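You operate a simulated robot arm through the tools that you are given. There is no shell and no other tool.

Carry out the task below with a simulated robot arm. There is one attempt and no reset: what you move stays moved.

TASK
Tighten the grey aid's cover screws till the white driver clicks.
Fine: yellow, purple, then green; driver back in the white square cup.

Only the result counts: the job must be done as asked and must still hold three seconds after the hand-in. Knocking over, shifting, dropping, spilling or breaking anything else fails it. Lids that push on must go on centred and level and be pressed home; caps that screw on are set level and turned clockwise until they are tight.

THE ROBOT
A 6-joint arm with a fingered hand, fixed in place. Base frame: the origin is at the foot of the arm, x ahead of it, y to its left, z up. Units: m, degrees, N and s.
With the tool pointing down near the work surface it reaches from about 0.4 to 0.94 m from the base axis. Its first joint turns from -166.0 to 166.0 degrees. Payload 5 kg.
The TCP is the grasp point between the finger pads, 0.037 m short of the fingertips. In the tool frame z runs along the fingers and y along their closing line. The gripper opens to 0.124 m. The gripper's body begins 0.043 m behind the TCP. The gripper is a hand of 3 fingers: y runs from the thumb to the fingers, the wrist lies at [-0.021, -0.125, -0.215] in the tool frame, and closing takes about 1.5 s.
Orientation is told as [roll, pitch, yaw] about the base's x, y, z axes, in that order, counted from this pose: with the fingers straight down and the wrist toward the robot, the tool's x, y and z point along [0, 1, 0], [1, 0, 0] and [0, 0, -1] of the base frame.

THE INTERFACE
- The arm moves only by the tool nudge_tool. Its argument "plan" is a list of rows, each a list of 7 numbers: the shift along the base's x, y, z in units of 100 mm (1.0 is 100 mm), then the turn, a rotation vector about the base's x, y, z in units of 60 degrees (1.0 is 60 degrees), then the finger opening in m, from 0 to 0.124. In form: [[dx, dy, dz, wx, wy, wz, gripper], ...]. A call has 1 to 20 rows; each row is the pose to reach, as a shift and turn from the pose commanded when the call began. A call with a number of a shift or a turn outside -1 to 1 is refused whole. A row lasts 0.2 s, in which the tool goes at most 0.05 m and 8.6 degrees; a call with a longer step from one row to the next is refused whole, and so is a gripper value outside its range. Where a pose cannot be reached the arm comes as near as it can. A force on the tool above 40 N (or 10 N above the force at the start of the call, whichever is more), or a blocked arm, ends the call early, and 0.2 s more pass. Each finger travels about 0.072 m/s and halts on what it meets, pressing with about 23 N; the grip force reading is that of the motor and also rises with nothing between the fingers. The clock runs only during rows and for 0.2 s after the last one: add rows that repeat a pose to give the fingers time. The reply holds the time, the measured pose of the TCP, the force on the tool along the base axes, the opening and the grip force, in the units named above and with some noise, with the torque about the TCP (base axes, N m) and any sound that the robot's microphone picked up.
- Cameras (640 x 400 px; columns grow to the right, rows downward): "scene" is fixed at [0.0497, 0.6451, 1.6163]; the picture's right is [-0.52, -0.85, 0.00], its down [-0.47, 0.29, -0.84] and it looks along [0.71, -0.44, -0.55] (base axes); focal length 349 px, centre (320, 200). "wrist" rides on the gripper at [0.073, -0.104, -0.154] in the tool frame; the picture's right is [-0.83, 0.26, -0.49], its down [-0.51, -0.72, 0.47] and it looks along [-0.23, 0.64, 0.73] (tool axes); focal length 243 px, centre (320, 200). There is no depth. A picture from a camera that has moved, and an enlarged one, comes with that camera's place and axes in the base frame and with its lens. The place of the scene camera against the robot may be out by one fixed shift of up to 0.012 m in any direction.
- grab_frame(camera): a new picture of that camera. The clock stands still meanwhile.
- preshape(shape): the hand has 3 fingers and takes this shape, open, in about a second: jaw (thumb against the fingers, like two jaws); tri (thumb and two fingers); tip (a fingertip pinch); poke (one finger out to press); point (the index stretched); flat (the hand flat); cup (the hand cupped); fist (a fist). The gripper value then closes the fingers along that shape, each until it touches; the sizes above hold for jaw. It gives what a move gives, with no picture.
- inspect(camera, box): a new picture of the part [left, top, right, bottom] of that camera's present view, enlarged. The clock stands still meanwhile.
- job_done(): hands the job in; it is judged then, once.

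Places have to be worked out from the pictures, the camera data and where the tool is seen. Open the gripper and draw the arm clear of the work before you hand the job in, unless the task says otherwise.

The tools are called after "Request:" as a command line: name --pt "numbers of a row" for each row, then --argument value for the rest, lists and objects as JSON in quotes. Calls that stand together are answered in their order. nudge_tool: Moves the arm, as the interface text tells. Its arguments: {"type":"object","properties":{"plan":{"type":"array"}},"required":["plan"]} The other tools are called the same way: preshape (shape) gives the hand a shape; grab_frame (camera) takes a picture; inspect (camera, box) takes an enlarged picture of a part of a camera's view; job_done () hands the job in.

At the start:

```text
time_s: 0.0
tcp_pos: [0.7409, 0.0558, 1.2186]
tcp_rot: [0.0, -0.1, 0.0]
ft_force: [0.0, 0.9, 0.9]
moment: [0.0, 0.0, 0.03]
finger_gap: 0.1237
grip_force: 0.0
shape: jaw
```

scene: 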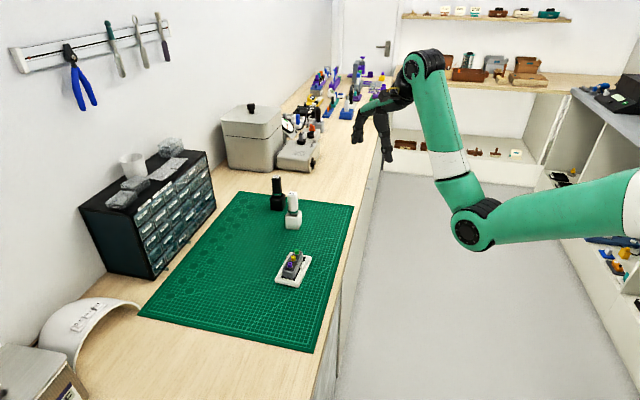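
wrist: 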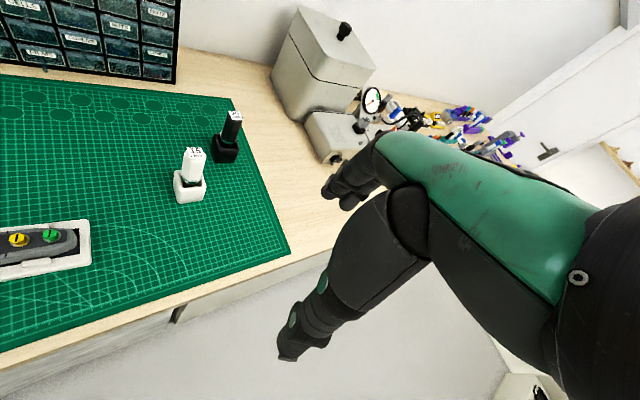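

I'll look closely at the work area with both cameras before moving.

Request:
inspect --camera "scene" --box '[240, 160, 340, 300]'

Request:
inspect --camera "scene" --box '[265, 240, 321, 290]'

Request:
inspect --camera "wrist" --box '[0, 90, 280, 290]'

Request:
inspect --camera "wrist" --box '[160, 100, 260, 210]'

```text
2.86 times, centred on (290, 230) of scene
camera zoom: at [0.0497, 0.6451, 1.6163], right [-0.52, -0.85, 0.0], down [-0.47, 0.29, -0.84], along [0.71, -0.44, -0.55], focal length 998 px, centre (406, 114)
```

zoom: 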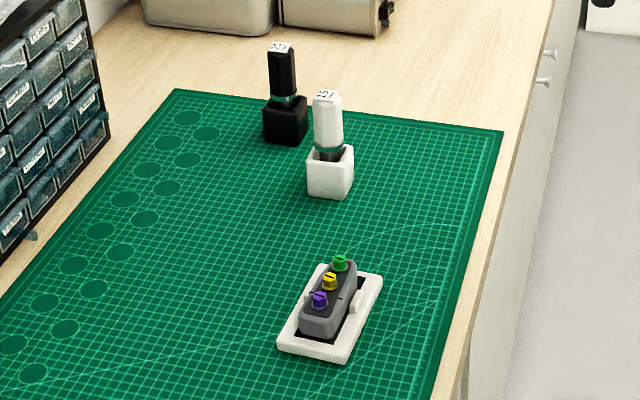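

```text
8.00 times, centred on (293, 265) of scene
camera zoom: at [0.0497, 0.6451, 1.6163], right [-0.52, -0.85, 0.0], down [-0.47, 0.29, -0.84], along [0.71, -0.44, -0.55], focal length 2794 px, centre (536, -320)
```

zoom: 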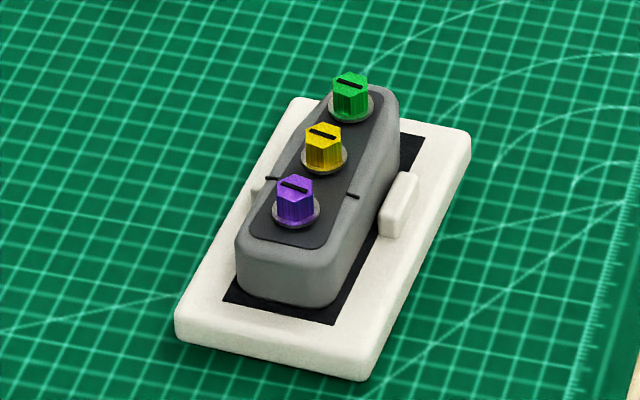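

```text
2.00 times, centred on (140, 190) of wrist
camera zoom: at [0.6372, 0.1296, 1.3731], right [0.26, -0.83, 0.49], down [-0.72, -0.51, -0.47], along [0.64, -0.23, -0.73], focal length 485 px, centre (680, 220)
```

zoom: 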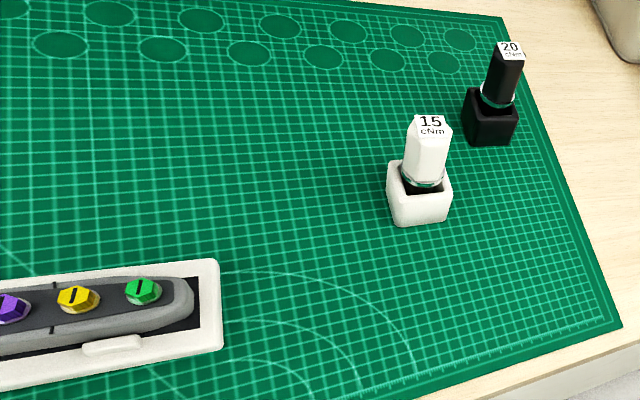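

```text
3.64 times, centred on (210, 155) of wrist
camera zoom: at [0.6372, 0.1296, 1.3731], right [0.26, -0.83, 0.49], down [-0.72, -0.51, -0.47], along [0.64, -0.23, -0.73], focal length 882 px, centre (720, 364)
```

zoom: 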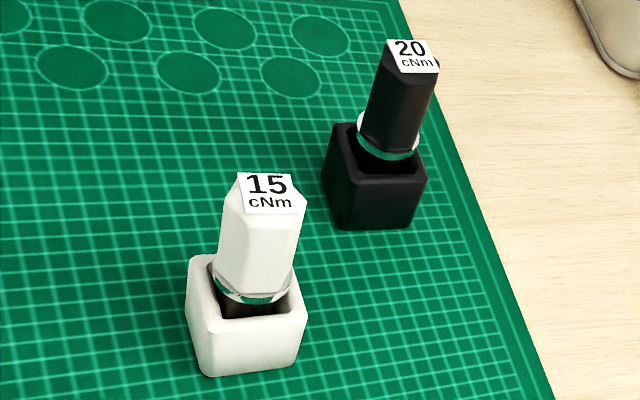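

The 15 cNm white driver is near (0.875, 0.237) with its top at about z 1.04. The aid's screws are near (0.71, 0.31, 0.97), and the black driver is beyond the white one. I'll move to a second, closer viewpoint to triangulate with the wrist camera.

Request:
nudge_tool --pt "0.2 0.15 -0.2 0 0 0 0.124" --pt "0.4 0.3 -0.4 0 0 0 0.124" --pt "0.59 0.44 -0.6 0 0 0 0.124" --pt "0.59 0.44 -0.6 0 0 0 0.124"

Request:
grab_frame --camera "wrist"

Request:
grab_frame --camera "scene"

```text
time_s: 1.0
tcp_pos: [0.8026, 0.0991, 1.1581]
tcp_rot: [0.0, 0.0, 0.1]
ft_force: [-0.1, 0.5, -0.1]
moment: [0.02, 0.01, 0.0]
finger_gap: 0.1238
grip_force: 0.0
shape: jaw
```

```text
taken
camera wrist: at [0.6973, 0.1727, 1.3139], right [0.26, -0.83, 0.49], down [-0.72, -0.51, -0.47], along [0.64, -0.23, -0.73], focal length 243 px, centre (320, 200)
```

wrist: 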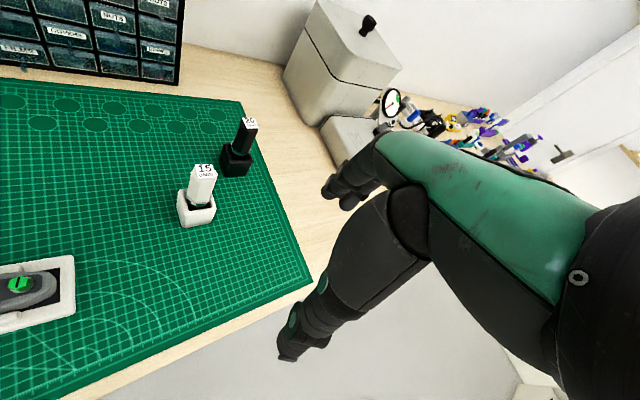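

```text
taken
```

scene: 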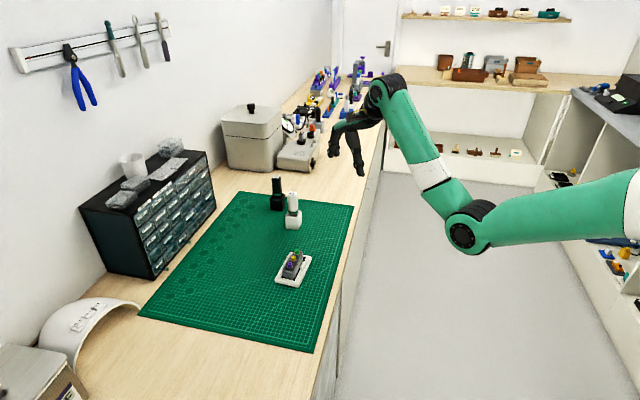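

The pose reads (0.803, 0.099, 1.158). I'll move closer to the white driver, still above its top, for a sharper view.

Request:
nudge_tool --pt "0.1 0.3 -0.15 0 0 0 0.124" --pt "0.2 0.61 -0.28 0 0 0 0.124" --pt "0.2 0.61 -0.28 0 0 0 0.124"

Request:
grab_frame --camera "wrist"

Request:
inspect --camera "wrist" --box '[180, 120, 340, 270]'

Request:
inspect --camera "scene" --box '[260, 110, 380, 240]'

```text
time_s: 1.8
tcp_pos: [0.8196, 0.1614, 1.1286]
tcp_rot: [0.0, -0.1, 0.0]
ft_force: [0.3, 0.1, -0.2]
moment: [0.0, 0.04, -0.01]
finger_gap: 0.1238
grip_force: 0.0
shape: jaw
```

```text
taken
camera wrist: at [0.7145, 0.2363, 1.283], right [0.26, -0.83, 0.49], down [-0.72, -0.51, -0.47], along [0.64, -0.23, -0.73], focal length 243 px, centre (320, 200)
```

wrist: 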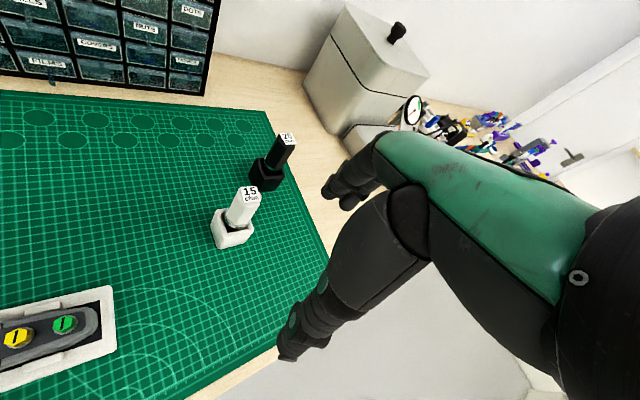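

```text
2.67 times, centred on (260, 195) of wrist
camera zoom: at [0.7145, 0.2363, 1.283], right [0.26, -0.83, 0.49], down [-0.72, -0.51, -0.47], along [0.64, -0.23, -0.73], focal length 647 px, centre (480, 213)
```

zoom: 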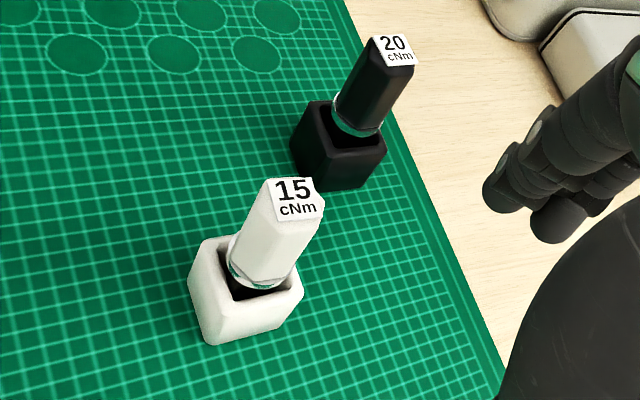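

```text
3.08 times, centred on (320, 175) of scene
camera zoom: at [0.0497, 0.6451, 1.6163], right [-0.52, -0.85, 0.0], down [-0.47, 0.29, -0.84], along [0.71, -0.44, -0.55], focal length 1075 px, centre (320, 277)
```

zoom: 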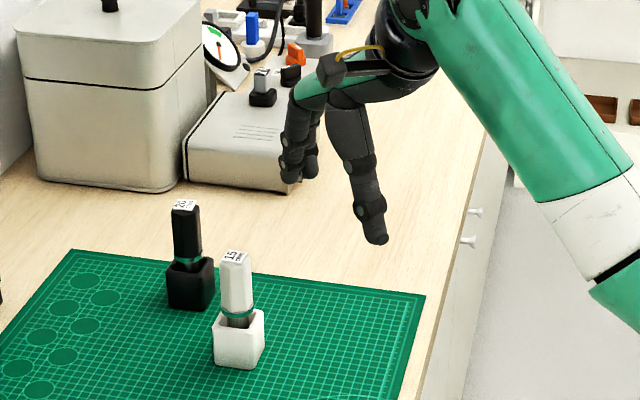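

The driver stands upright in its cup, and wrist triangulation puts it at about (0.887, 0.243) with its top near z 1.03. I'll zoom in to read the hex orientation of the handle.

Request:
inspect --camera "wrist" --box '[205, 175, 275, 255]'

Request:
inspect --camera "scene" --box '[275, 185, 310, 235]'

Request:
inspect --camera "wrist" --box '[0, 270, 130, 400]'

```text
5.00 times, centred on (240, 215) of wrist
camera zoom: at [0.7145, 0.2363, 1.283], right [0.26, -0.83, 0.49], down [-0.72, -0.51, -0.47], along [0.64, -0.23, -0.73], focal length 1213 px, centre (720, 125)
```

zoom: 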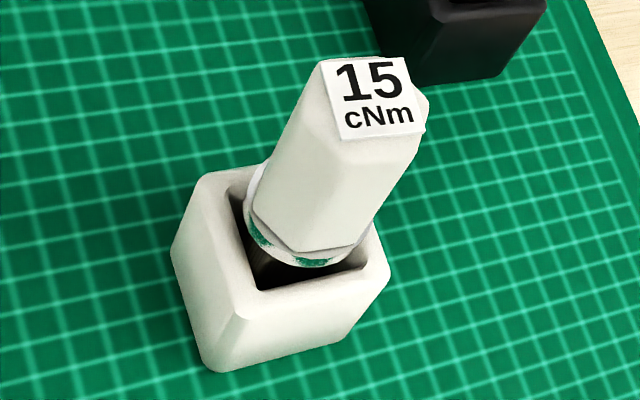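

```text
8.00 times, centred on (292, 210) of scene
camera zoom: at [0.0497, 0.6451, 1.6163], right [-0.52, -0.85, 0.0], down [-0.47, 0.29, -0.84], along [0.71, -0.44, -0.55], focal length 2794 px, centre (540, 120)
```

zoom: 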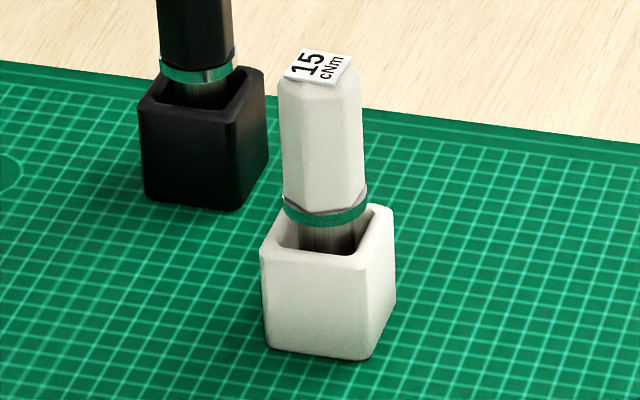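

```text
3.08 times, centred on (65, 335) of wrist
camera zoom: at [0.7145, 0.2363, 1.283], right [0.26, -0.83, 0.49], down [-0.72, -0.51, -0.47], along [0.64, -0.23, -0.73], focal length 746 px, centre (1105, -215)
```

zoom: 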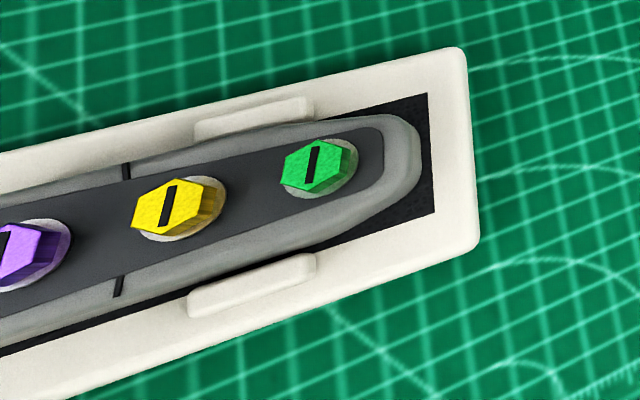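

The handle's flats lie about -50° and the cup is square to the mat. I'll turn the hand about +40° in yaw, so the jaws meet flats and stay clear of the black driver, and hover above the white driver to check alignment.

Request:
nudge_tool --pt "0.1 0.12 0 0 0 0.13 0.1" --pt "0.2 0.25 0 0 0 0.26 0.1" --pt "0.3 0.38 0 0 0 0.39 0.1" --pt "0.4 0.5 0 0 0 0.52 0.1" --pt "0.55 0.65 0 0 0 0.65 0.1" --pt "0.67 0.82 0 0 0 0.667 0.1" --pt "0.67 0.82 0 0 0 0.667 0.1" --pt "0.67 0.82 0 0 0 0.667 0.1"

Request:
grab_frame --camera "wrist"

Request:
inspect --camera "wrist" --box '[240, 200, 360, 340]'

Request:
inspect --camera "scene" --box '[250, 130, 350, 240]'

```text
time_s: 3.6
tcp_pos: [0.8909, 0.2424, 1.1294]
tcp_rot: [0.0, -0.1, 40.0]
ft_force: [-0.2, 0.5, -1.2]
moment: [0.0, -0.02, -0.02]
finger_gap: 0.1002
grip_force: 0.1
shape: jaw
```

```text
taken
camera wrist: at [0.7622, 0.2322, 1.2841], right [0.73, -0.47, 0.49], down [-0.22, -0.85, -0.47], along [0.64, 0.24, -0.73], focal length 243 px, centre (320, 200)
```

wrist: 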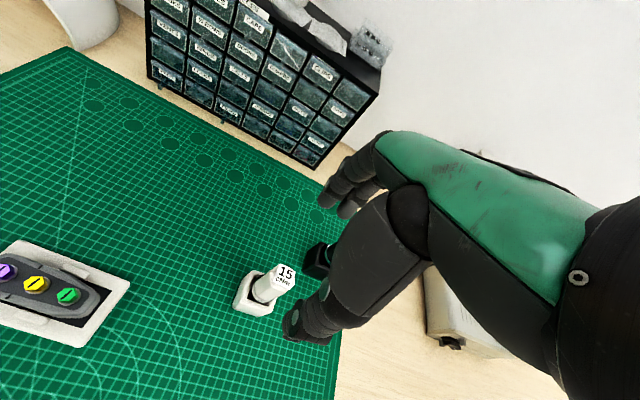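

```text
2.86 times, centred on (300, 270) of wrist
camera zoom: at [0.7622, 0.2322, 1.2841], right [0.73, -0.47, 0.49], down [-0.22, -0.85, -0.47], along [0.64, 0.24, -0.73], focal length 693 px, centre (377, 0)
```

zoom: 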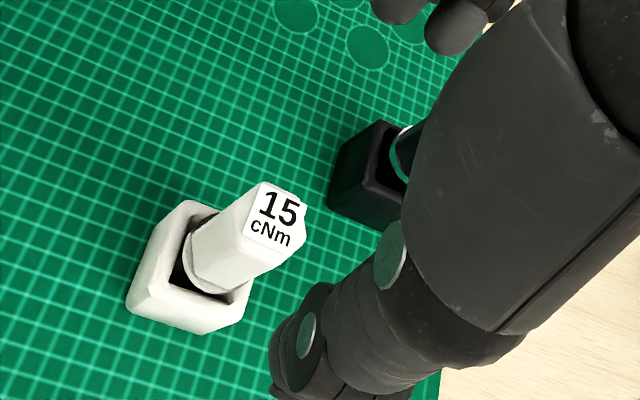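

```text
3.64 times, centred on (300, 185) of scene
camera zoom: at [0.0497, 0.6451, 1.6163], right [-0.52, -0.85, 0.0], down [-0.47, 0.29, -0.84], along [0.71, -0.44, -0.55], focal length 1270 px, centre (393, 254)
```

zoom: 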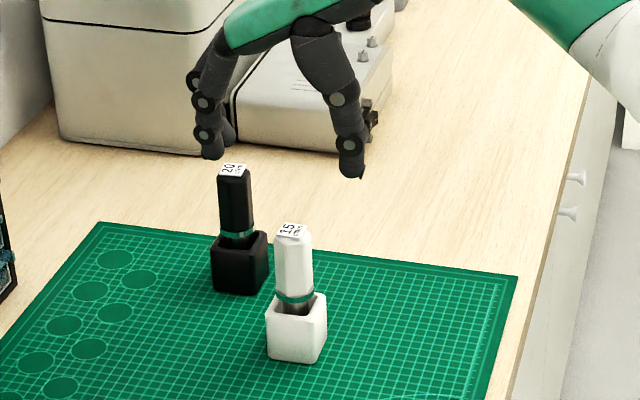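

The driver top projects within about 2 mm of the tool axis, and the label edges put the hex at about -45°. I'll trim the yaw to 45° and descend partway, then check the clearance.

Request:
nudge_tool --pt "0.005 0 -0.2 0 0 0.083 0.09" --pt "0.01 0 -0.45 0 0 0.083 0.09" --pt "0.01 0 -0.7 0 0 0.083 0.09" --pt "0.01 0 -0.9 0 0 0.083 0.09" --pt "0.01 0 -0.9 0 0 0.083 0.09"

Request:
inspect --camera "wrist" --box '[230, 140, 430, 380]'

Request:
inspect --camera "scene" --box '[255, 150, 335, 240]'

```text
time_s: 4.8
tcp_pos: [0.8898, 0.2413, 1.0407]
tcp_rot: [0.0, 0.0, 45.2]
ft_force: [0.2, 0.4, 0.0]
moment: [-0.03, 0.01, 0.02]
finger_gap: 0.0906
grip_force: 0.0
shape: jaw
```

```text
1.67 times, centred on (330, 260) of wrist
camera zoom: at [0.7643, 0.2207, 1.195], right [0.77, -0.4, 0.49], down [-0.15, -0.87, -0.47], along [0.62, 0.29, -0.73], focal length 404 px, centre (303, 100)
```

zoom: 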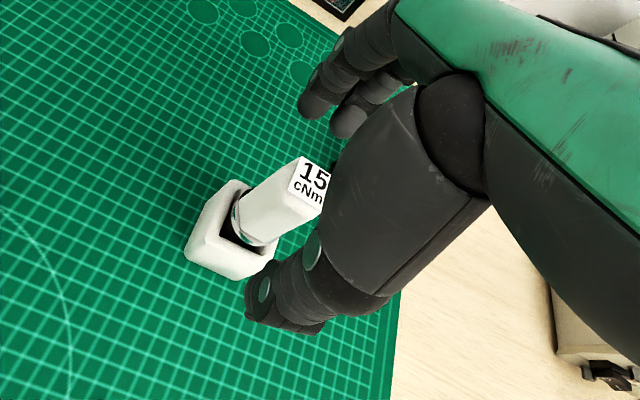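

```text
4.44 times, centred on (295, 195) of scene
camera zoom: at [0.0497, 0.6451, 1.6163], right [-0.52, -0.85, 0.0], down [-0.47, 0.29, -0.84], along [0.71, -0.44, -0.55], focal length 1552 px, centre (431, 222)
```

zoom: 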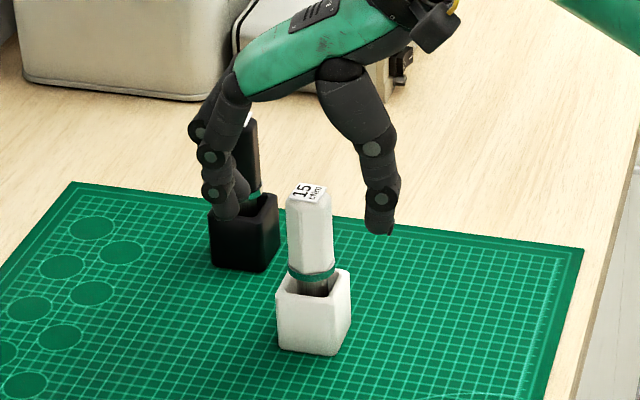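

The driver is centred between thumb and fingers in both views. I'll descend 40 mm to the grasp height, partly close without contact, and check again.

Request:
nudge_tool --pt "0 0 -0.2 0 0 0 0.09" --pt "0 0 -0.4 0 0 0 0.09" --pt "0 0 -0.4 0 0 0 0.06" --pt "0 0 -0.4 0 0 0 0.045" --pt "0 0 -0.4 0 0 0 0.045"

Request:
inspect --camera "wrist" --box '[230, 140, 430, 380]'

Request:
inspect --camera "scene" --box '[265, 170, 325, 240]'

```text
time_s: 6.0
tcp_pos: [0.8903, 0.2421, 1.0005]
tcp_rot: [0.0, 0.0, 45.1]
ft_force: [0.6, -0.1, 0.1]
moment: [-0.04, 0.05, 0.01]
finger_gap: 0.0455
grip_force: 0.1
shape: jaw
```

```text
1.67 times, centred on (330, 260) of wrist
camera zoom: at [0.7638, 0.2216, 1.1559], right [0.77, -0.4, 0.49], down [-0.15, -0.87, -0.47], along [0.62, 0.29, -0.73], focal length 404 px, centre (303, 100)
```

zoom: 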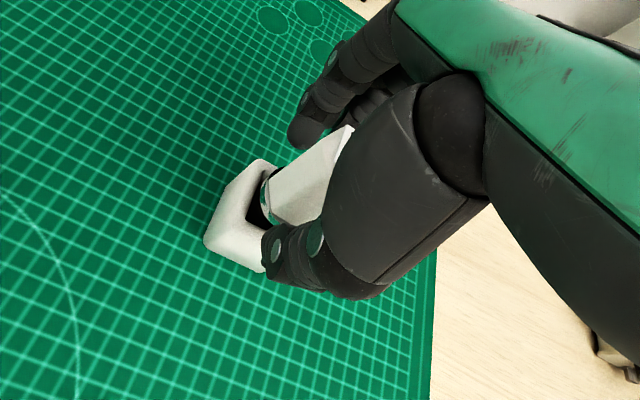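

```text
5.71 times, centred on (295, 205) of scene
camera zoom: at [0.0497, 0.6451, 1.6163], right [-0.52, -0.85, 0.0], down [-0.47, 0.29, -0.84], along [0.71, -0.44, -0.55], focal length 1996 px, centre (463, 171)
```

zoom: 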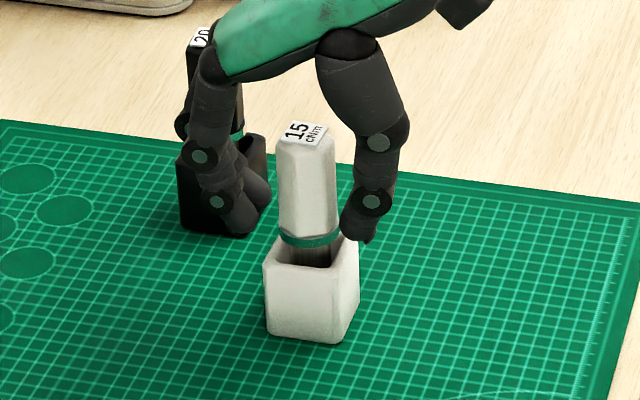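

The jaws are centred with a few mm of free gap each side and the cup is untouched. I'll raise 5 mm so the tips stay on the handle, then close gently.

Request:
nudge_tool --pt "0 0 0.05 0 0 0 0.045" --pt "0 0 0.05 0 0 0 0.04" --pt "0 0 0.05 0 0 0 0.036" --pt "0 0 0.05 0 0 0 0.033" --pt "0 0 0.05 0 0 0 0.031" --pt "0 0 0.05 0 0 0 0.029" --pt "0 0 0.05 0 0 0 0.027" --pt "0 0 0.05 0 0 0 0.025" --pt "0 0 0.05 0 0 0 0.02" --pt "0 0 0.05 0 0 0 0.015" --pt "0 0 0.05 0 0 0 0.015"

Request:
inspect --camera "scene" --box '[265, 170, 325, 240]'

Request:
inspect --camera "wrist" --box '[230, 140, 430, 380]'

```text
time_s: 8.4
tcp_pos: [0.8892, 0.2433, 1.0072]
tcp_rot: [0.0, 0.0, 45.2]
ft_force: [-0.2, 0.2, 0.6]
moment: [-0.01, 0.0, 0.02]
finger_gap: 0.0234
grip_force: 22.8
shape: jaw
```

```text
5.71 times, centred on (295, 205) of scene
camera zoom: at [0.0497, 0.6451, 1.6163], right [-0.52, -0.85, 0.0], down [-0.47, 0.29, -0.84], along [0.71, -0.44, -0.55], focal length 1996 px, centre (463, 171)
```

zoom: 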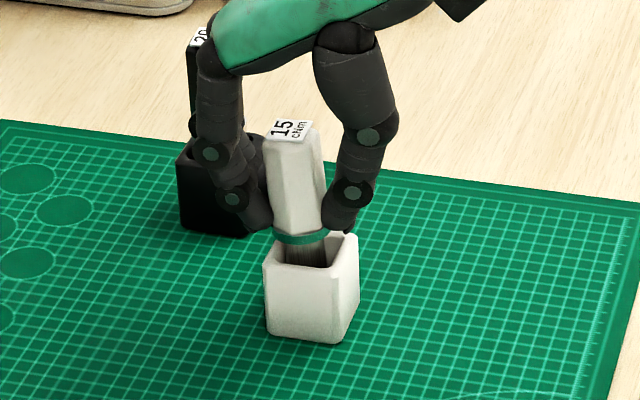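

```text
1.67 times, centred on (330, 260) of wrist
camera zoom: at [0.7632, 0.2225, 1.1607], right [0.77, -0.4, 0.49], down [-0.15, -0.87, -0.47], along [0.62, 0.29, -0.73], focal length 404 px, centre (303, 100)
```

zoom: 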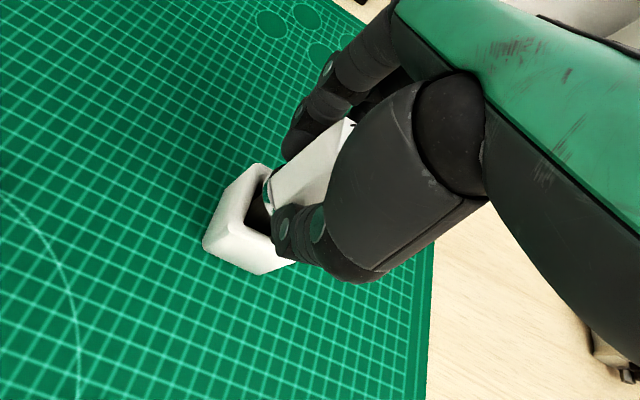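

Gripped with gap 23 mm and force 22.8 N, and the cup has not moved. The handle leans slightly toward the fingers. I'll lift straight up and inspect the driver and its tip.

Request:
nudge_tool --pt "0 0 0.05 0 0 0 0.015" --pt "0 0 0.15 0 0 0 0.015" --pt "0 0 0.3 0 0 0 0.015" --pt "0 0 0.5 0 0 0 0.015" --pt "0 0 0.7 0 0 0 0.015" --pt "0 0 0.9 0 0 0 0.015" --pt "0 0 1.0 0 0 0 0.015" --pt "0 0 1.0 0 0 0 0.015"

Request:
inspect --camera "scene" --box '[260, 130, 340, 240]'

Request:
grab_frame --camera "wrist"

Request:
inspect --camera "wrist" --box '[230, 160, 390, 320]'

```text
time_s: 10.2
tcp_pos: [0.8891, 0.2422, 1.1058]
tcp_rot: [-0.1, -0.1, 45.1]
ft_force: [0.5, 0.2, -1.9]
moment: [0.02, -0.02, -0.01]
finger_gap: 0.0229
grip_force: 22.7
shape: jaw
```

```text
3.64 times, centred on (300, 185) of scene
camera zoom: at [0.0497, 0.6451, 1.6163], right [-0.52, -0.85, 0.0], down [-0.47, 0.29, -0.84], along [0.71, -0.44, -0.55], focal length 1270 px, centre (393, 254)
```

zoom: 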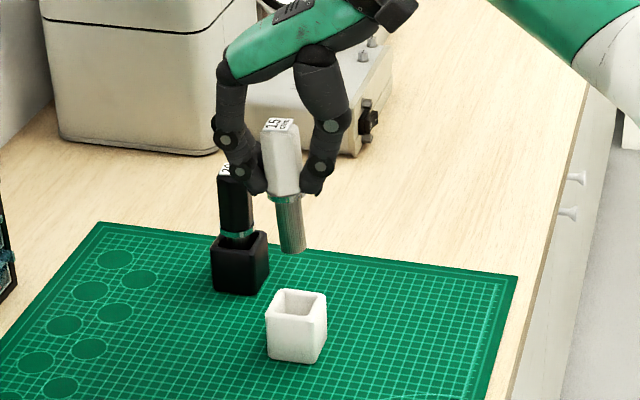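

```text
taken
camera wrist: at [0.7627, 0.2213, 1.2605], right [0.77, -0.4, 0.49], down [-0.15, -0.87, -0.47], along [0.62, 0.29, -0.73], focal length 243 px, centre (320, 200)
```

wrist: 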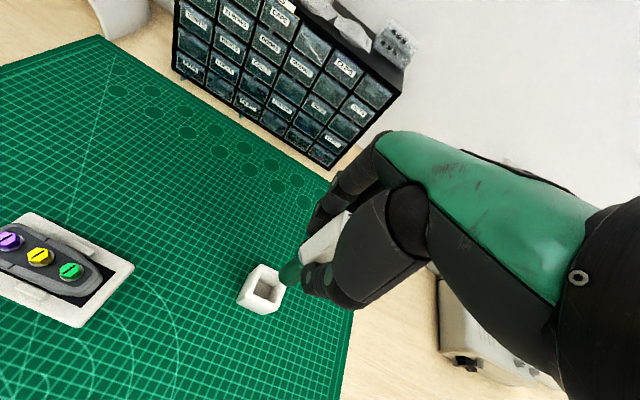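

```text
2.50 times, centred on (310, 240) of wrist
camera zoom: at [0.7627, 0.2213, 1.2605], right [0.77, -0.4, 0.49], down [-0.15, -0.87, -0.47], along [0.62, 0.29, -0.73], focal length 606 px, centre (345, 100)
```

zoom: 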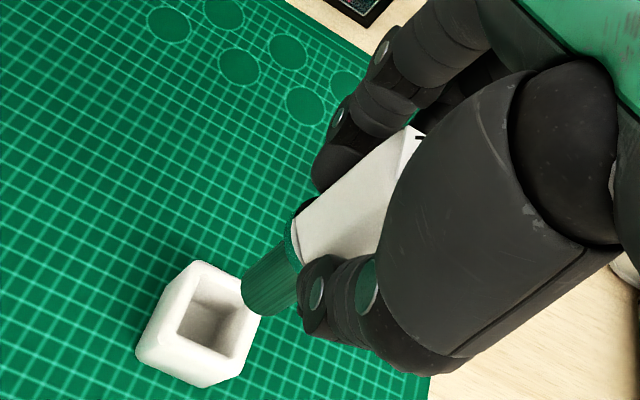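

The driver came out cleanly and has a round metal socket tip. I'll zoom in to measure its lean.

Request:
inspect --camera "scene" --box '[276, 155, 316, 205]'

Request:
inspect --camera "wrist" --box '[270, 200, 350, 300]'

```text
8.00 times, centred on (296, 180) of scene
camera zoom: at [0.0497, 0.6451, 1.6163], right [-0.52, -0.85, 0.0], down [-0.47, 0.29, -0.84], along [0.71, -0.44, -0.55], focal length 2794 px, centre (512, 360)
```

zoom: 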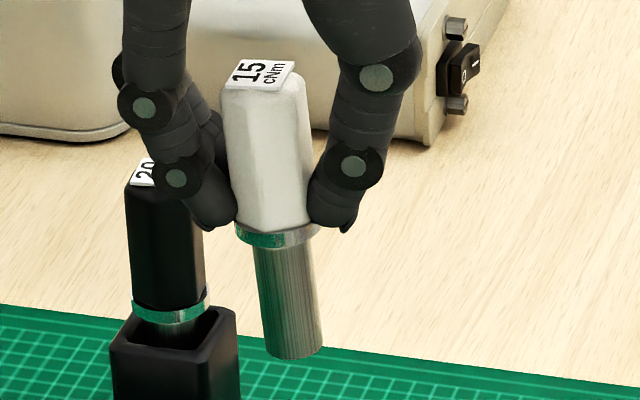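

```text
4.00 times, centred on (310, 250) of wrist
camera zoom: at [0.7627, 0.2213, 1.2605], right [0.77, -0.4, 0.49], down [-0.15, -0.87, -0.47], along [0.62, 0.29, -0.73], focal length 970 px, centre (360, 0)
```

zoom: 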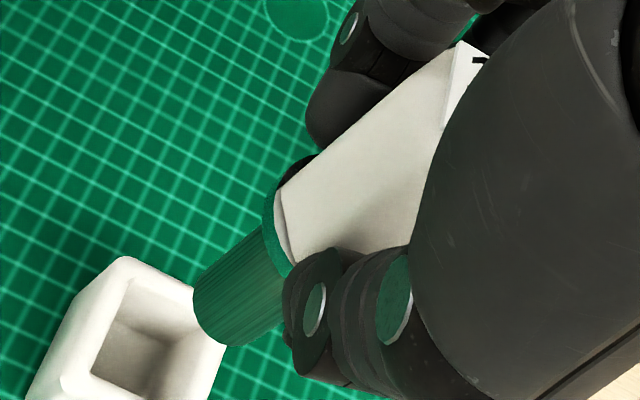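

The scene view suggests about 2° of lean toward the thumb. I'll zoom the wrist view further to judge the other direction.

Request:
inspect --camera "wrist" --box '[280, 205, 360, 255]'

Request:
inspect --camera "wrist" --box '[270, 240, 350, 290]'

```text
8.00 times, centred on (320, 230) of wrist
camera zoom: at [0.7627, 0.2213, 1.2605], right [0.77, -0.4, 0.49], down [-0.15, -0.87, -0.47], along [0.62, 0.29, -0.73], focal length 1941 px, centre (320, -40)
```

zoom: 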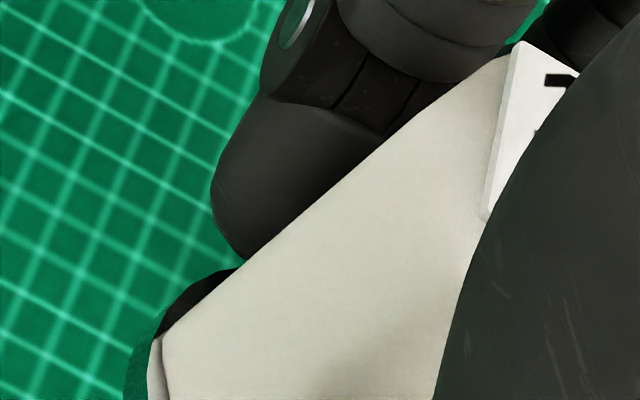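

```text
8.00 times, centred on (310, 265) of wrist
camera zoom: at [0.7627, 0.2213, 1.2605], right [0.77, -0.4, 0.49], down [-0.15, -0.87, -0.47], along [0.62, 0.29, -0.73], focal length 1941 px, centre (400, -320)
```

zoom: 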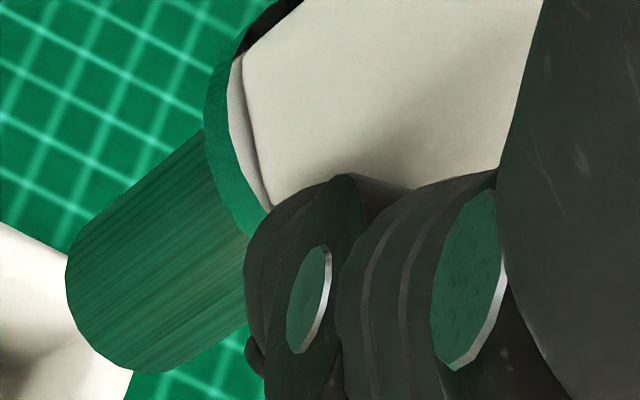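

The lean is about 2.3° toward the thumb with little sideways, so I'll compensate by tilting the hand. Next I'll zoom on the screws from here to refine their positions.

Request:
inspect --camera "wrist" --box '[0, 205, 140, 335]'

Request:
inspect --camera "wrist" --box '[0, 225, 96, 285]'

```text
3.08 times, centred on (70, 270) of wrist
camera zoom: at [0.7627, 0.2213, 1.2605], right [0.77, -0.4, 0.49], down [-0.15, -0.87, -0.47], along [0.62, 0.29, -0.73], focal length 746 px, centre (1089, -15)
```

zoom: 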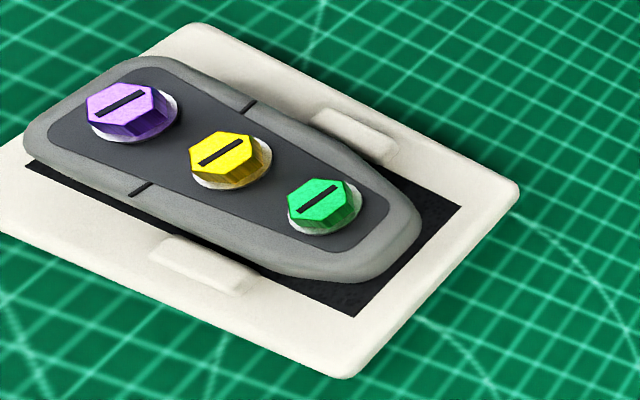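

```text
6.67 times, centred on (48, 255) of wrist
camera zoom: at [0.7627, 0.2213, 1.2605], right [0.77, -0.4, 0.49], down [-0.15, -0.87, -0.47], along [0.62, 0.29, -0.73], focal length 1618 px, centre (2133, -167)
```

zoom: 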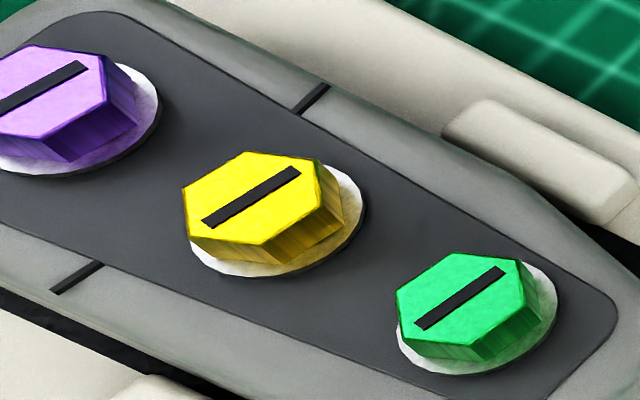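

The three screws come out at about green (0.714, 0.320), yellow (0.696, 0.340) and purple (0.679, 0.361), with head tops near z 0.964 and slots at about 30°. I'll carry the driver toward yellow at this height, turning the yaw to 60° so the handle flats match the hex heads.

Request:
nudge_tool --pt "-0.2 0.1 0 0 0 0.1 0.015" --pt "-0.45 0.25 0 0 0 0.2 0.015" --pt "-0.7 0.38 0 0 0 0.25 0.015" --pt "-0.95 0.5 0 0 0 0.25 0.015" --pt "-0.95 0.5 0 0 0 0.25 0.015"

Request:
nudge_tool --pt "-0.2 0.1 0 0.01 -0.006 0 0.015" --pt "-0.45 0.25 0 0.02 -0.012 0 0.015" --pt "-0.7 0.38 0 0.033 -0.019 0 0.015" --pt "-0.9556 0.49 0 0.033 -0.019 0 0.015" --pt "-0.9556 0.49 0 0.033 -0.019 0 0.015" --pt "-0.9556 0.49 0 0.033 -0.019 0 0.015"

Request:
grab_frame --camera "wrist"

Request:
inspect --camera "wrist" --box '[230, 200, 350, 320]'

Request:
inspect --camera "scene" --box '[265, 200, 325, 290]'

```text
time_s: 11.4
tcp_pos: [0.7943, 0.2938, 1.1043]
tcp_rot: [-0.2, 0.0, 60.1]
ft_force: [-0.4, 0.8, -1.3]
moment: [0.01, 0.01, 0.01]
finger_gap: 0.023
grip_force: 22.8
shape: jaw
```

```text
time_s: 12.8
tcp_pos: [0.6987, 0.3436, 1.1055]
tcp_rot: [0.0, -2.3, 60.1]
ft_force: [-1.4, 0.0, -0.4]
moment: [-0.02, -0.01, -0.03]
finger_gap: 0.0228
grip_force: 22.7
shape: jaw
```

```text
taken
camera wrist: at [0.5799, 0.2846, 1.2568], right [0.84, -0.2, 0.5], down [0.09, -0.86, -0.5], along [0.54, 0.46, -0.71], focal length 243 px, centre (320, 200)
```

wrist: 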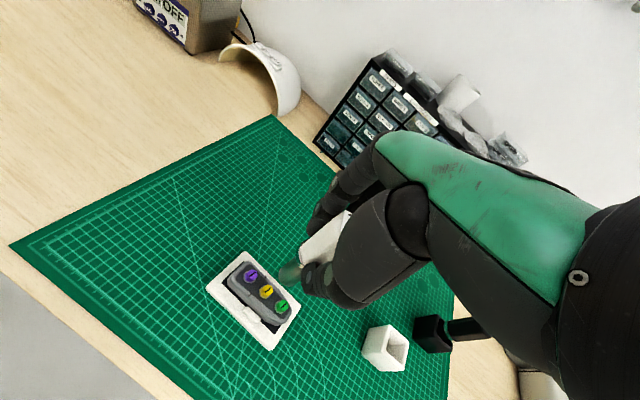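

```text
3.33 times, centred on (290, 260) of wrist
camera zoom: at [0.5799, 0.2846, 1.2568], right [0.84, -0.2, 0.5], down [0.09, -0.86, -0.5], along [0.54, 0.46, -0.71], focal length 809 px, centre (420, 0)
```

zoom: 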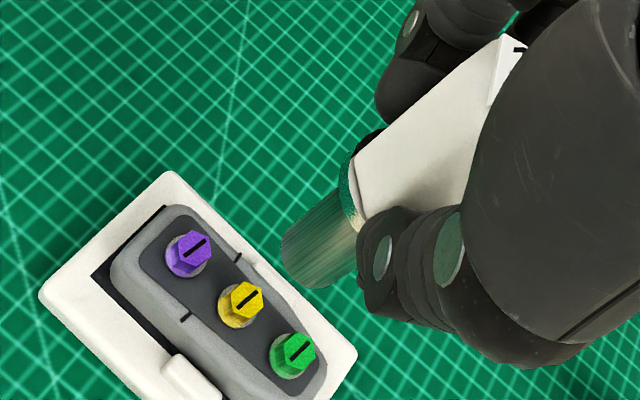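

```text
4.44 times, centred on (295, 245) of scene
camera zoom: at [0.0497, 0.6451, 1.6163], right [-0.52, -0.85, 0.0], down [-0.47, 0.29, -0.84], along [0.71, -0.44, -0.55], focal length 1552 px, centre (431, 0)
```

zoom: 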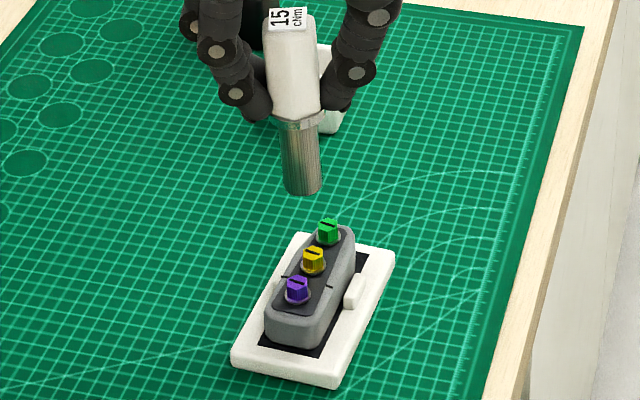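

The tip hovers about 45–50 mm above yellow and is laterally aligned within a few mm in both views, and the driver now looks vertical. I'll lower 30 mm and re-measure with less parallax.

Request:
nudge_tool --pt "0 0 -0.1 0 0 0 0.015" --pt "0 0 -0.2 0 0 0 0.015" --pt "0 0 -0.3 0 0 0 0.015" --pt "0 0 -0.3 0 0 0 0.015"

Request:
inspect --camera "wrist" --box '[250, 230, 330, 290]'

Request:
inspect --camera "scene" --box '[270, 220, 318, 280]'

```text
time_s: 13.8
tcp_pos: [0.7, 0.342, 1.0745]
tcp_rot: [0.1, -2.3, 60.0]
ft_force: [0.1, 0.3, -0.7]
moment: [0.02, 0.02, 0.01]
finger_gap: 0.0225
grip_force: 23.9
shape: jaw
```

```text
6.67 times, centred on (290, 260) of wrist
camera zoom: at [0.581, 0.2833, 1.2256], right [0.84, -0.2, 0.5], down [0.09, -0.86, -0.5], along [0.54, 0.46, -0.71], focal length 1618 px, centre (520, -200)
```

zoom: 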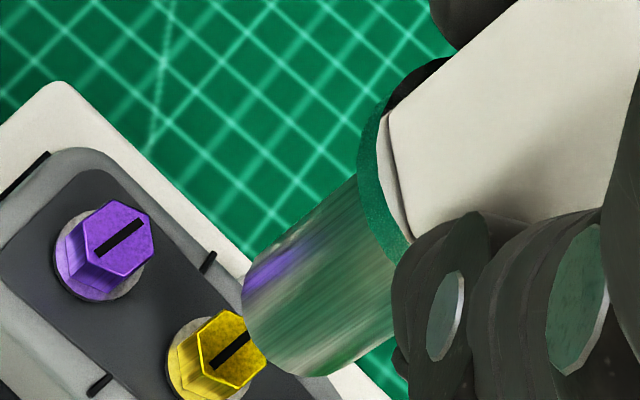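

```text
6.67 times, centred on (294, 250) of scene
camera zoom: at [0.0497, 0.6451, 1.6163], right [-0.52, -0.85, 0.0], down [-0.47, 0.29, -0.84], along [0.71, -0.44, -0.55], focal length 2328 px, centre (493, -133)
```

zoom: 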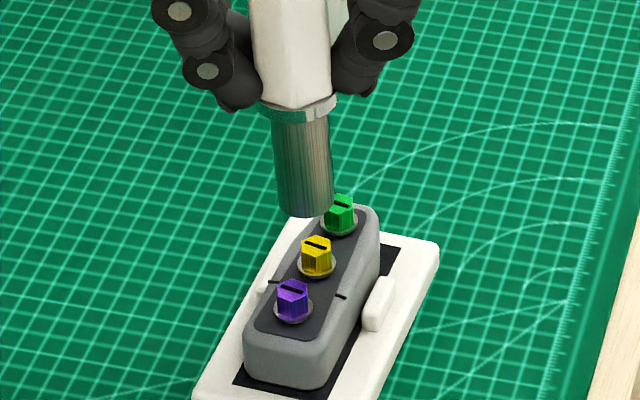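

Scene and wrist views differ by about 3 mm in the thumb direction, so I'll zoom further on the tip and the yellow head in both cameras.

Request:
inspect --camera "wrist" --box '[272, 246, 312, 286]'

Request:
inspect --camera "scene" --box '[280, 230, 312, 270]'

```text
10.00 times, centred on (292, 266) of wrist
camera zoom: at [0.581, 0.2833, 1.2256], right [0.84, -0.2, 0.5], down [0.09, -0.86, -0.5], along [0.54, 0.46, -0.71], focal length 2426 px, centre (600, -460)
```

zoom: 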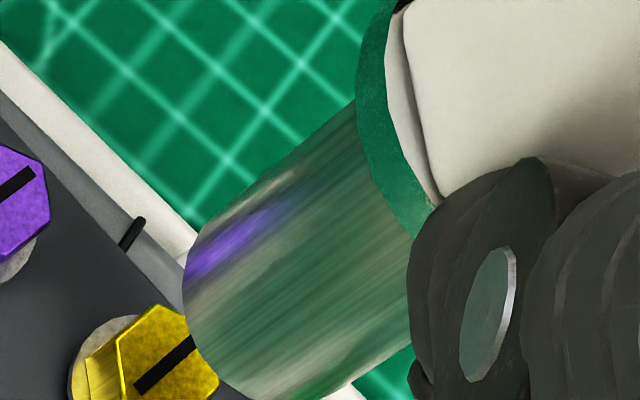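

```text
10.00 times, centred on (296, 250) of scene
camera zoom: at [0.0497, 0.6451, 1.6163], right [-0.52, -0.85, 0.0], down [-0.47, 0.29, -0.84], along [0.71, -0.44, -0.55], focal length 3492 px, centre (560, -300)
```

zoom: 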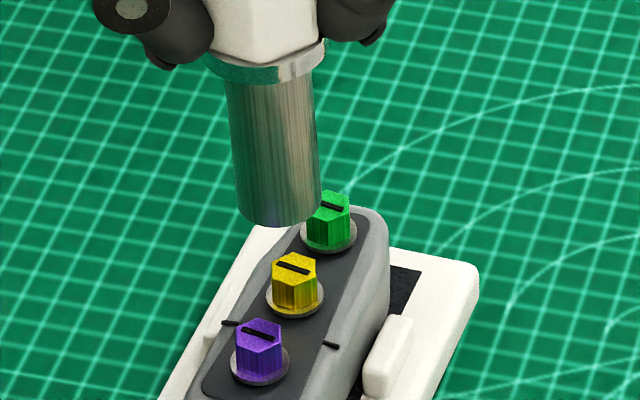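

With refined readings, both cameras agree: the tip must move about (-3.8, -1.0) mm, and the head is about 22 mm below it. I'll apply that, lower 12 mm, and check again.

Request:
nudge_tool --pt "-0.038 -0.01 0 0 0 0 0.015" --pt "-0.038 -0.01 -0.06 0 0 0 0.015" --pt "-0.038 -0.01 -0.12 0 0 0 0.015" --pt "-0.038 -0.01 -0.12 0 0 0 0.015"

Request:
inspect --camera "wrist" --box '[262, 236, 318, 292]'

Request:
inspect --camera "scene" --box '[280, 230, 312, 270]'

```text
time_s: 14.8
tcp_pos: [0.6946, 0.3402, 1.0641]
tcp_rot: [0.0, -2.3, 60.1]
ft_force: [-0.6, 0.0, -0.3]
moment: [-0.02, -0.02, -0.01]
finger_gap: 0.0228
grip_force: 23.5
shape: jaw
```

```text
7.14 times, centred on (290, 264) of wrist
camera zoom: at [0.5765, 0.282, 1.2135], right [0.84, -0.2, 0.5], down [0.09, -0.86, -0.5], along [0.54, 0.46, -0.71], focal length 1733 px, centre (534, -257)
```

zoom: 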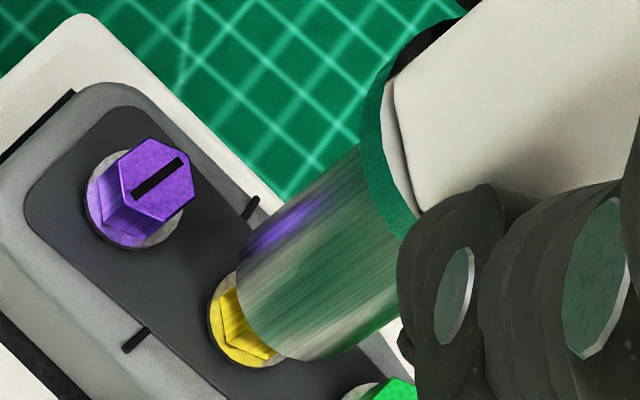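

```text
10.00 times, centred on (296, 250) of scene
camera zoom: at [0.0497, 0.6451, 1.6163], right [-0.52, -0.85, 0.0], down [-0.47, 0.29, -0.84], along [0.71, -0.44, -0.55], focal length 3492 px, centre (560, -300)
```

zoom: 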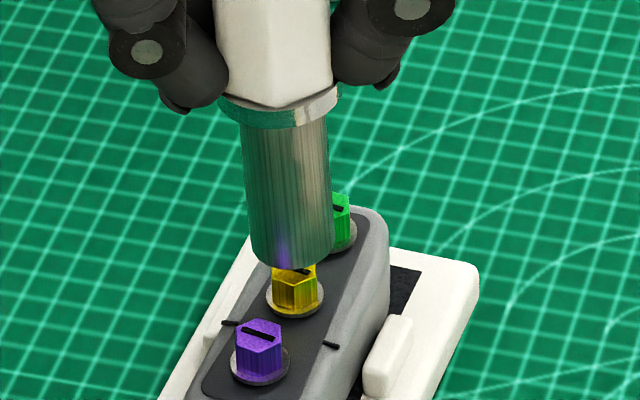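

Tip and head are now aligned within about 1 mm in the scene view, with roughly 9–10 mm to go. I'll lower 8 mm slowly and read the force.

Request:
nudge_tool --pt "0 0 -0.03 0 0 0 0.015" --pt "0 0 -0.06 0 0 0 0.015" --pt "0 0 -0.08 0 0 0 0.015" --pt "0 0 -0.08 0 0 0 0.015"

Request:
inspect --camera "scene" --box '[280, 230, 312, 270]'

Request:
inspect --camera "wrist" --box '[262, 236, 318, 292]'

```text
time_s: 15.8
tcp_pos: [0.6958, 0.3392, 1.0548]
tcp_rot: [0.0, -2.3, 60.1]
ft_force: [-0.3, -0.3, -0.9]
moment: [-0.02, -0.04, 0.01]
finger_gap: 0.0228
grip_force: 22.7
shape: jaw
```

```text
10.00 times, centred on (296, 250) of scene
camera zoom: at [0.0497, 0.6451, 1.6163], right [-0.52, -0.85, 0.0], down [-0.47, 0.29, -0.84], along [0.71, -0.44, -0.55], focal length 3492 px, centre (560, -300)
```

zoom: 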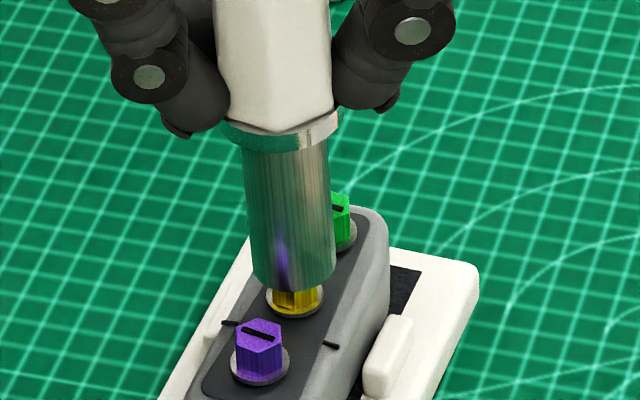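

```text
7.14 times, centred on (290, 264) of wrist
camera zoom: at [0.5769, 0.2819, 1.2052], right [0.84, -0.2, 0.5], down [0.09, -0.86, -0.5], along [0.54, 0.46, -0.71], focal length 1733 px, centre (534, -257)
```

zoom: 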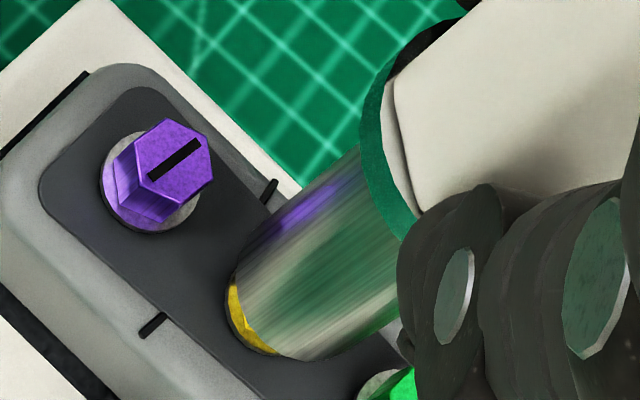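

Alignment looks concentric in both views, with the tip just above the head. I'll descend another 4 mm in 1 mm rows and watch for contact.

Request:
nudge_tool --pt "0 0 -0.01 0 0 0 0.015" --pt "0 0 -0.02 0 0 0 0.015" --pt "0 0 -0.03 0 0 0 0.015" --pt "0 0 -0.04 0 0 0 0.015" --pt "0 0 -0.04 0 0 0 0.015"

```text
time_s: 17.0
tcp_pos: [0.6935, 0.3429, 1.0498]
tcp_rot: [0.0, -2.3, 60.1]
ft_force: [0.2, -0.2, -0.6]
moment: [0.01, 0.0, -0.01]
finger_gap: 0.0226
grip_force: 22.7
shape: jaw
```

No contact force yet; I'll continue 4 mm more in 1 mm rows.

Request:
nudge_tool --pt "0 0 -0.01 0 0 0 0.015" --pt "0 0 -0.02 0 0 0 0.015" --pt "0 0 -0.03 0 0 0 0.015" --pt "0 0 -0.04 0 0 0 0.015" --pt "0 0 -0.04 0 0 0 0.015"

Request:
inspect --camera "scene" --box '[280, 230, 312, 270]'

Request:
inspect --camera "wrist" --box '[262, 236, 318, 292]'

```text
time_s: 18.2
tcp_pos: [0.6941, 0.3415, 1.0473]
tcp_rot: [0.1, -2.4, 60.1]
ft_force: [-0.2, -0.3, -0.1]
moment: [-0.05, 0.0, -0.01]
finger_gap: 0.023
grip_force: 23.2
shape: jaw
```

```text
10.00 times, centred on (296, 250) of scene
camera zoom: at [0.0497, 0.6451, 1.6163], right [-0.52, -0.85, 0.0], down [-0.47, 0.29, -0.84], along [0.71, -0.44, -0.55], focal length 3492 px, centre (560, -300)
```

zoom: 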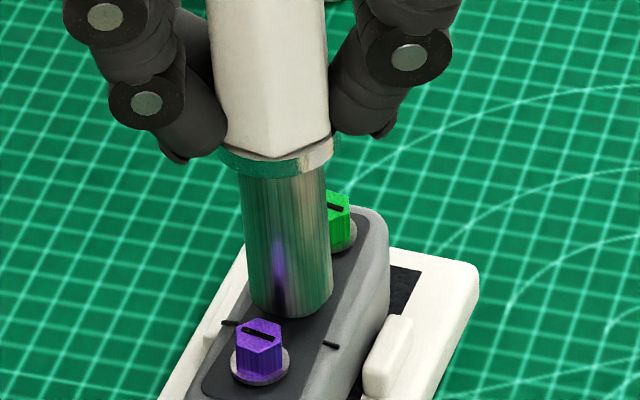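

```text
7.14 times, centred on (290, 264) of wrist
camera zoom: at [0.5761, 0.2835, 1.1978], right [0.84, -0.2, 0.5], down [0.09, -0.86, -0.5], along [0.54, 0.46, -0.71], focal length 1733 px, centre (534, -257)
```

zoom: 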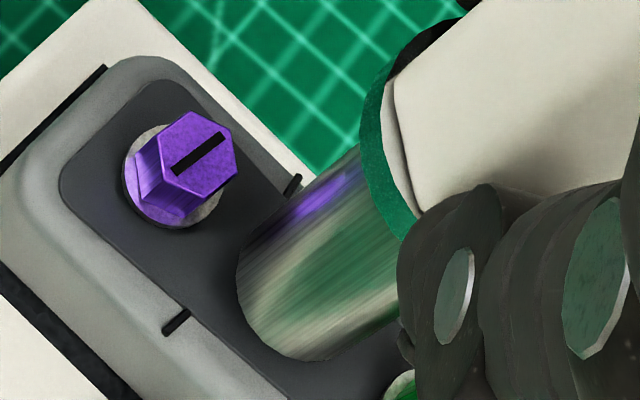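

The socket has passed over the head with no force, leaving about 2–3 mm to the washer. I'll lower further in small steps to seat it.

Request:
nudge_tool --pt "0 0 -0.01 0 0 0 0.015" --pt "0 0 -0.02 0 0 0 0.015" --pt "0 0 -0.02 0 0 0 0.015"

```text
time_s: 19.0
tcp_pos: [0.6955, 0.3409, 1.0455]
tcp_rot: [0.0, -2.2, 60.1]
ft_force: [0.4, -0.2, -0.1]
moment: [0.03, 0.03, 0.0]
finger_gap: 0.0227
grip_force: 22.7
shape: jaw
```

Still free, so I'll go down another 2 mm.

Request:
nudge_tool --pt "0 0 -0.01 0 0 0 0.015" --pt "0 0 -0.02 0 0 0 0.015" --pt "0 0 -0.02 0 0 0 0.015"

Request:
inspect --camera "scene" --box '[280, 230, 312, 270]'

```text
time_s: 19.8
tcp_pos: [0.6955, 0.34, 1.044]
tcp_rot: [0.1, -2.3, 60.2]
ft_force: [0.0, 0.4, 0.7]
moment: [0.05, -0.04, 0.01]
finger_gap: 0.0228
grip_force: 23.3
shape: jaw
```

```text
10.00 times, centred on (296, 250) of scene
camera zoom: at [0.0497, 0.6451, 1.6163], right [-0.52, -0.85, 0.0], down [-0.47, 0.29, -0.84], along [0.71, -0.44, -0.55], focal length 3492 px, centre (560, -300)
```

zoom: 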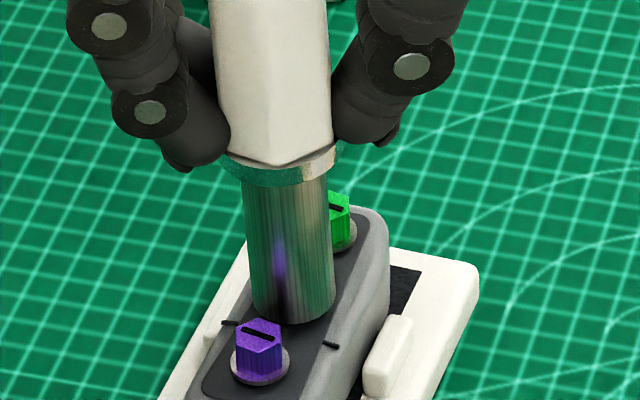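

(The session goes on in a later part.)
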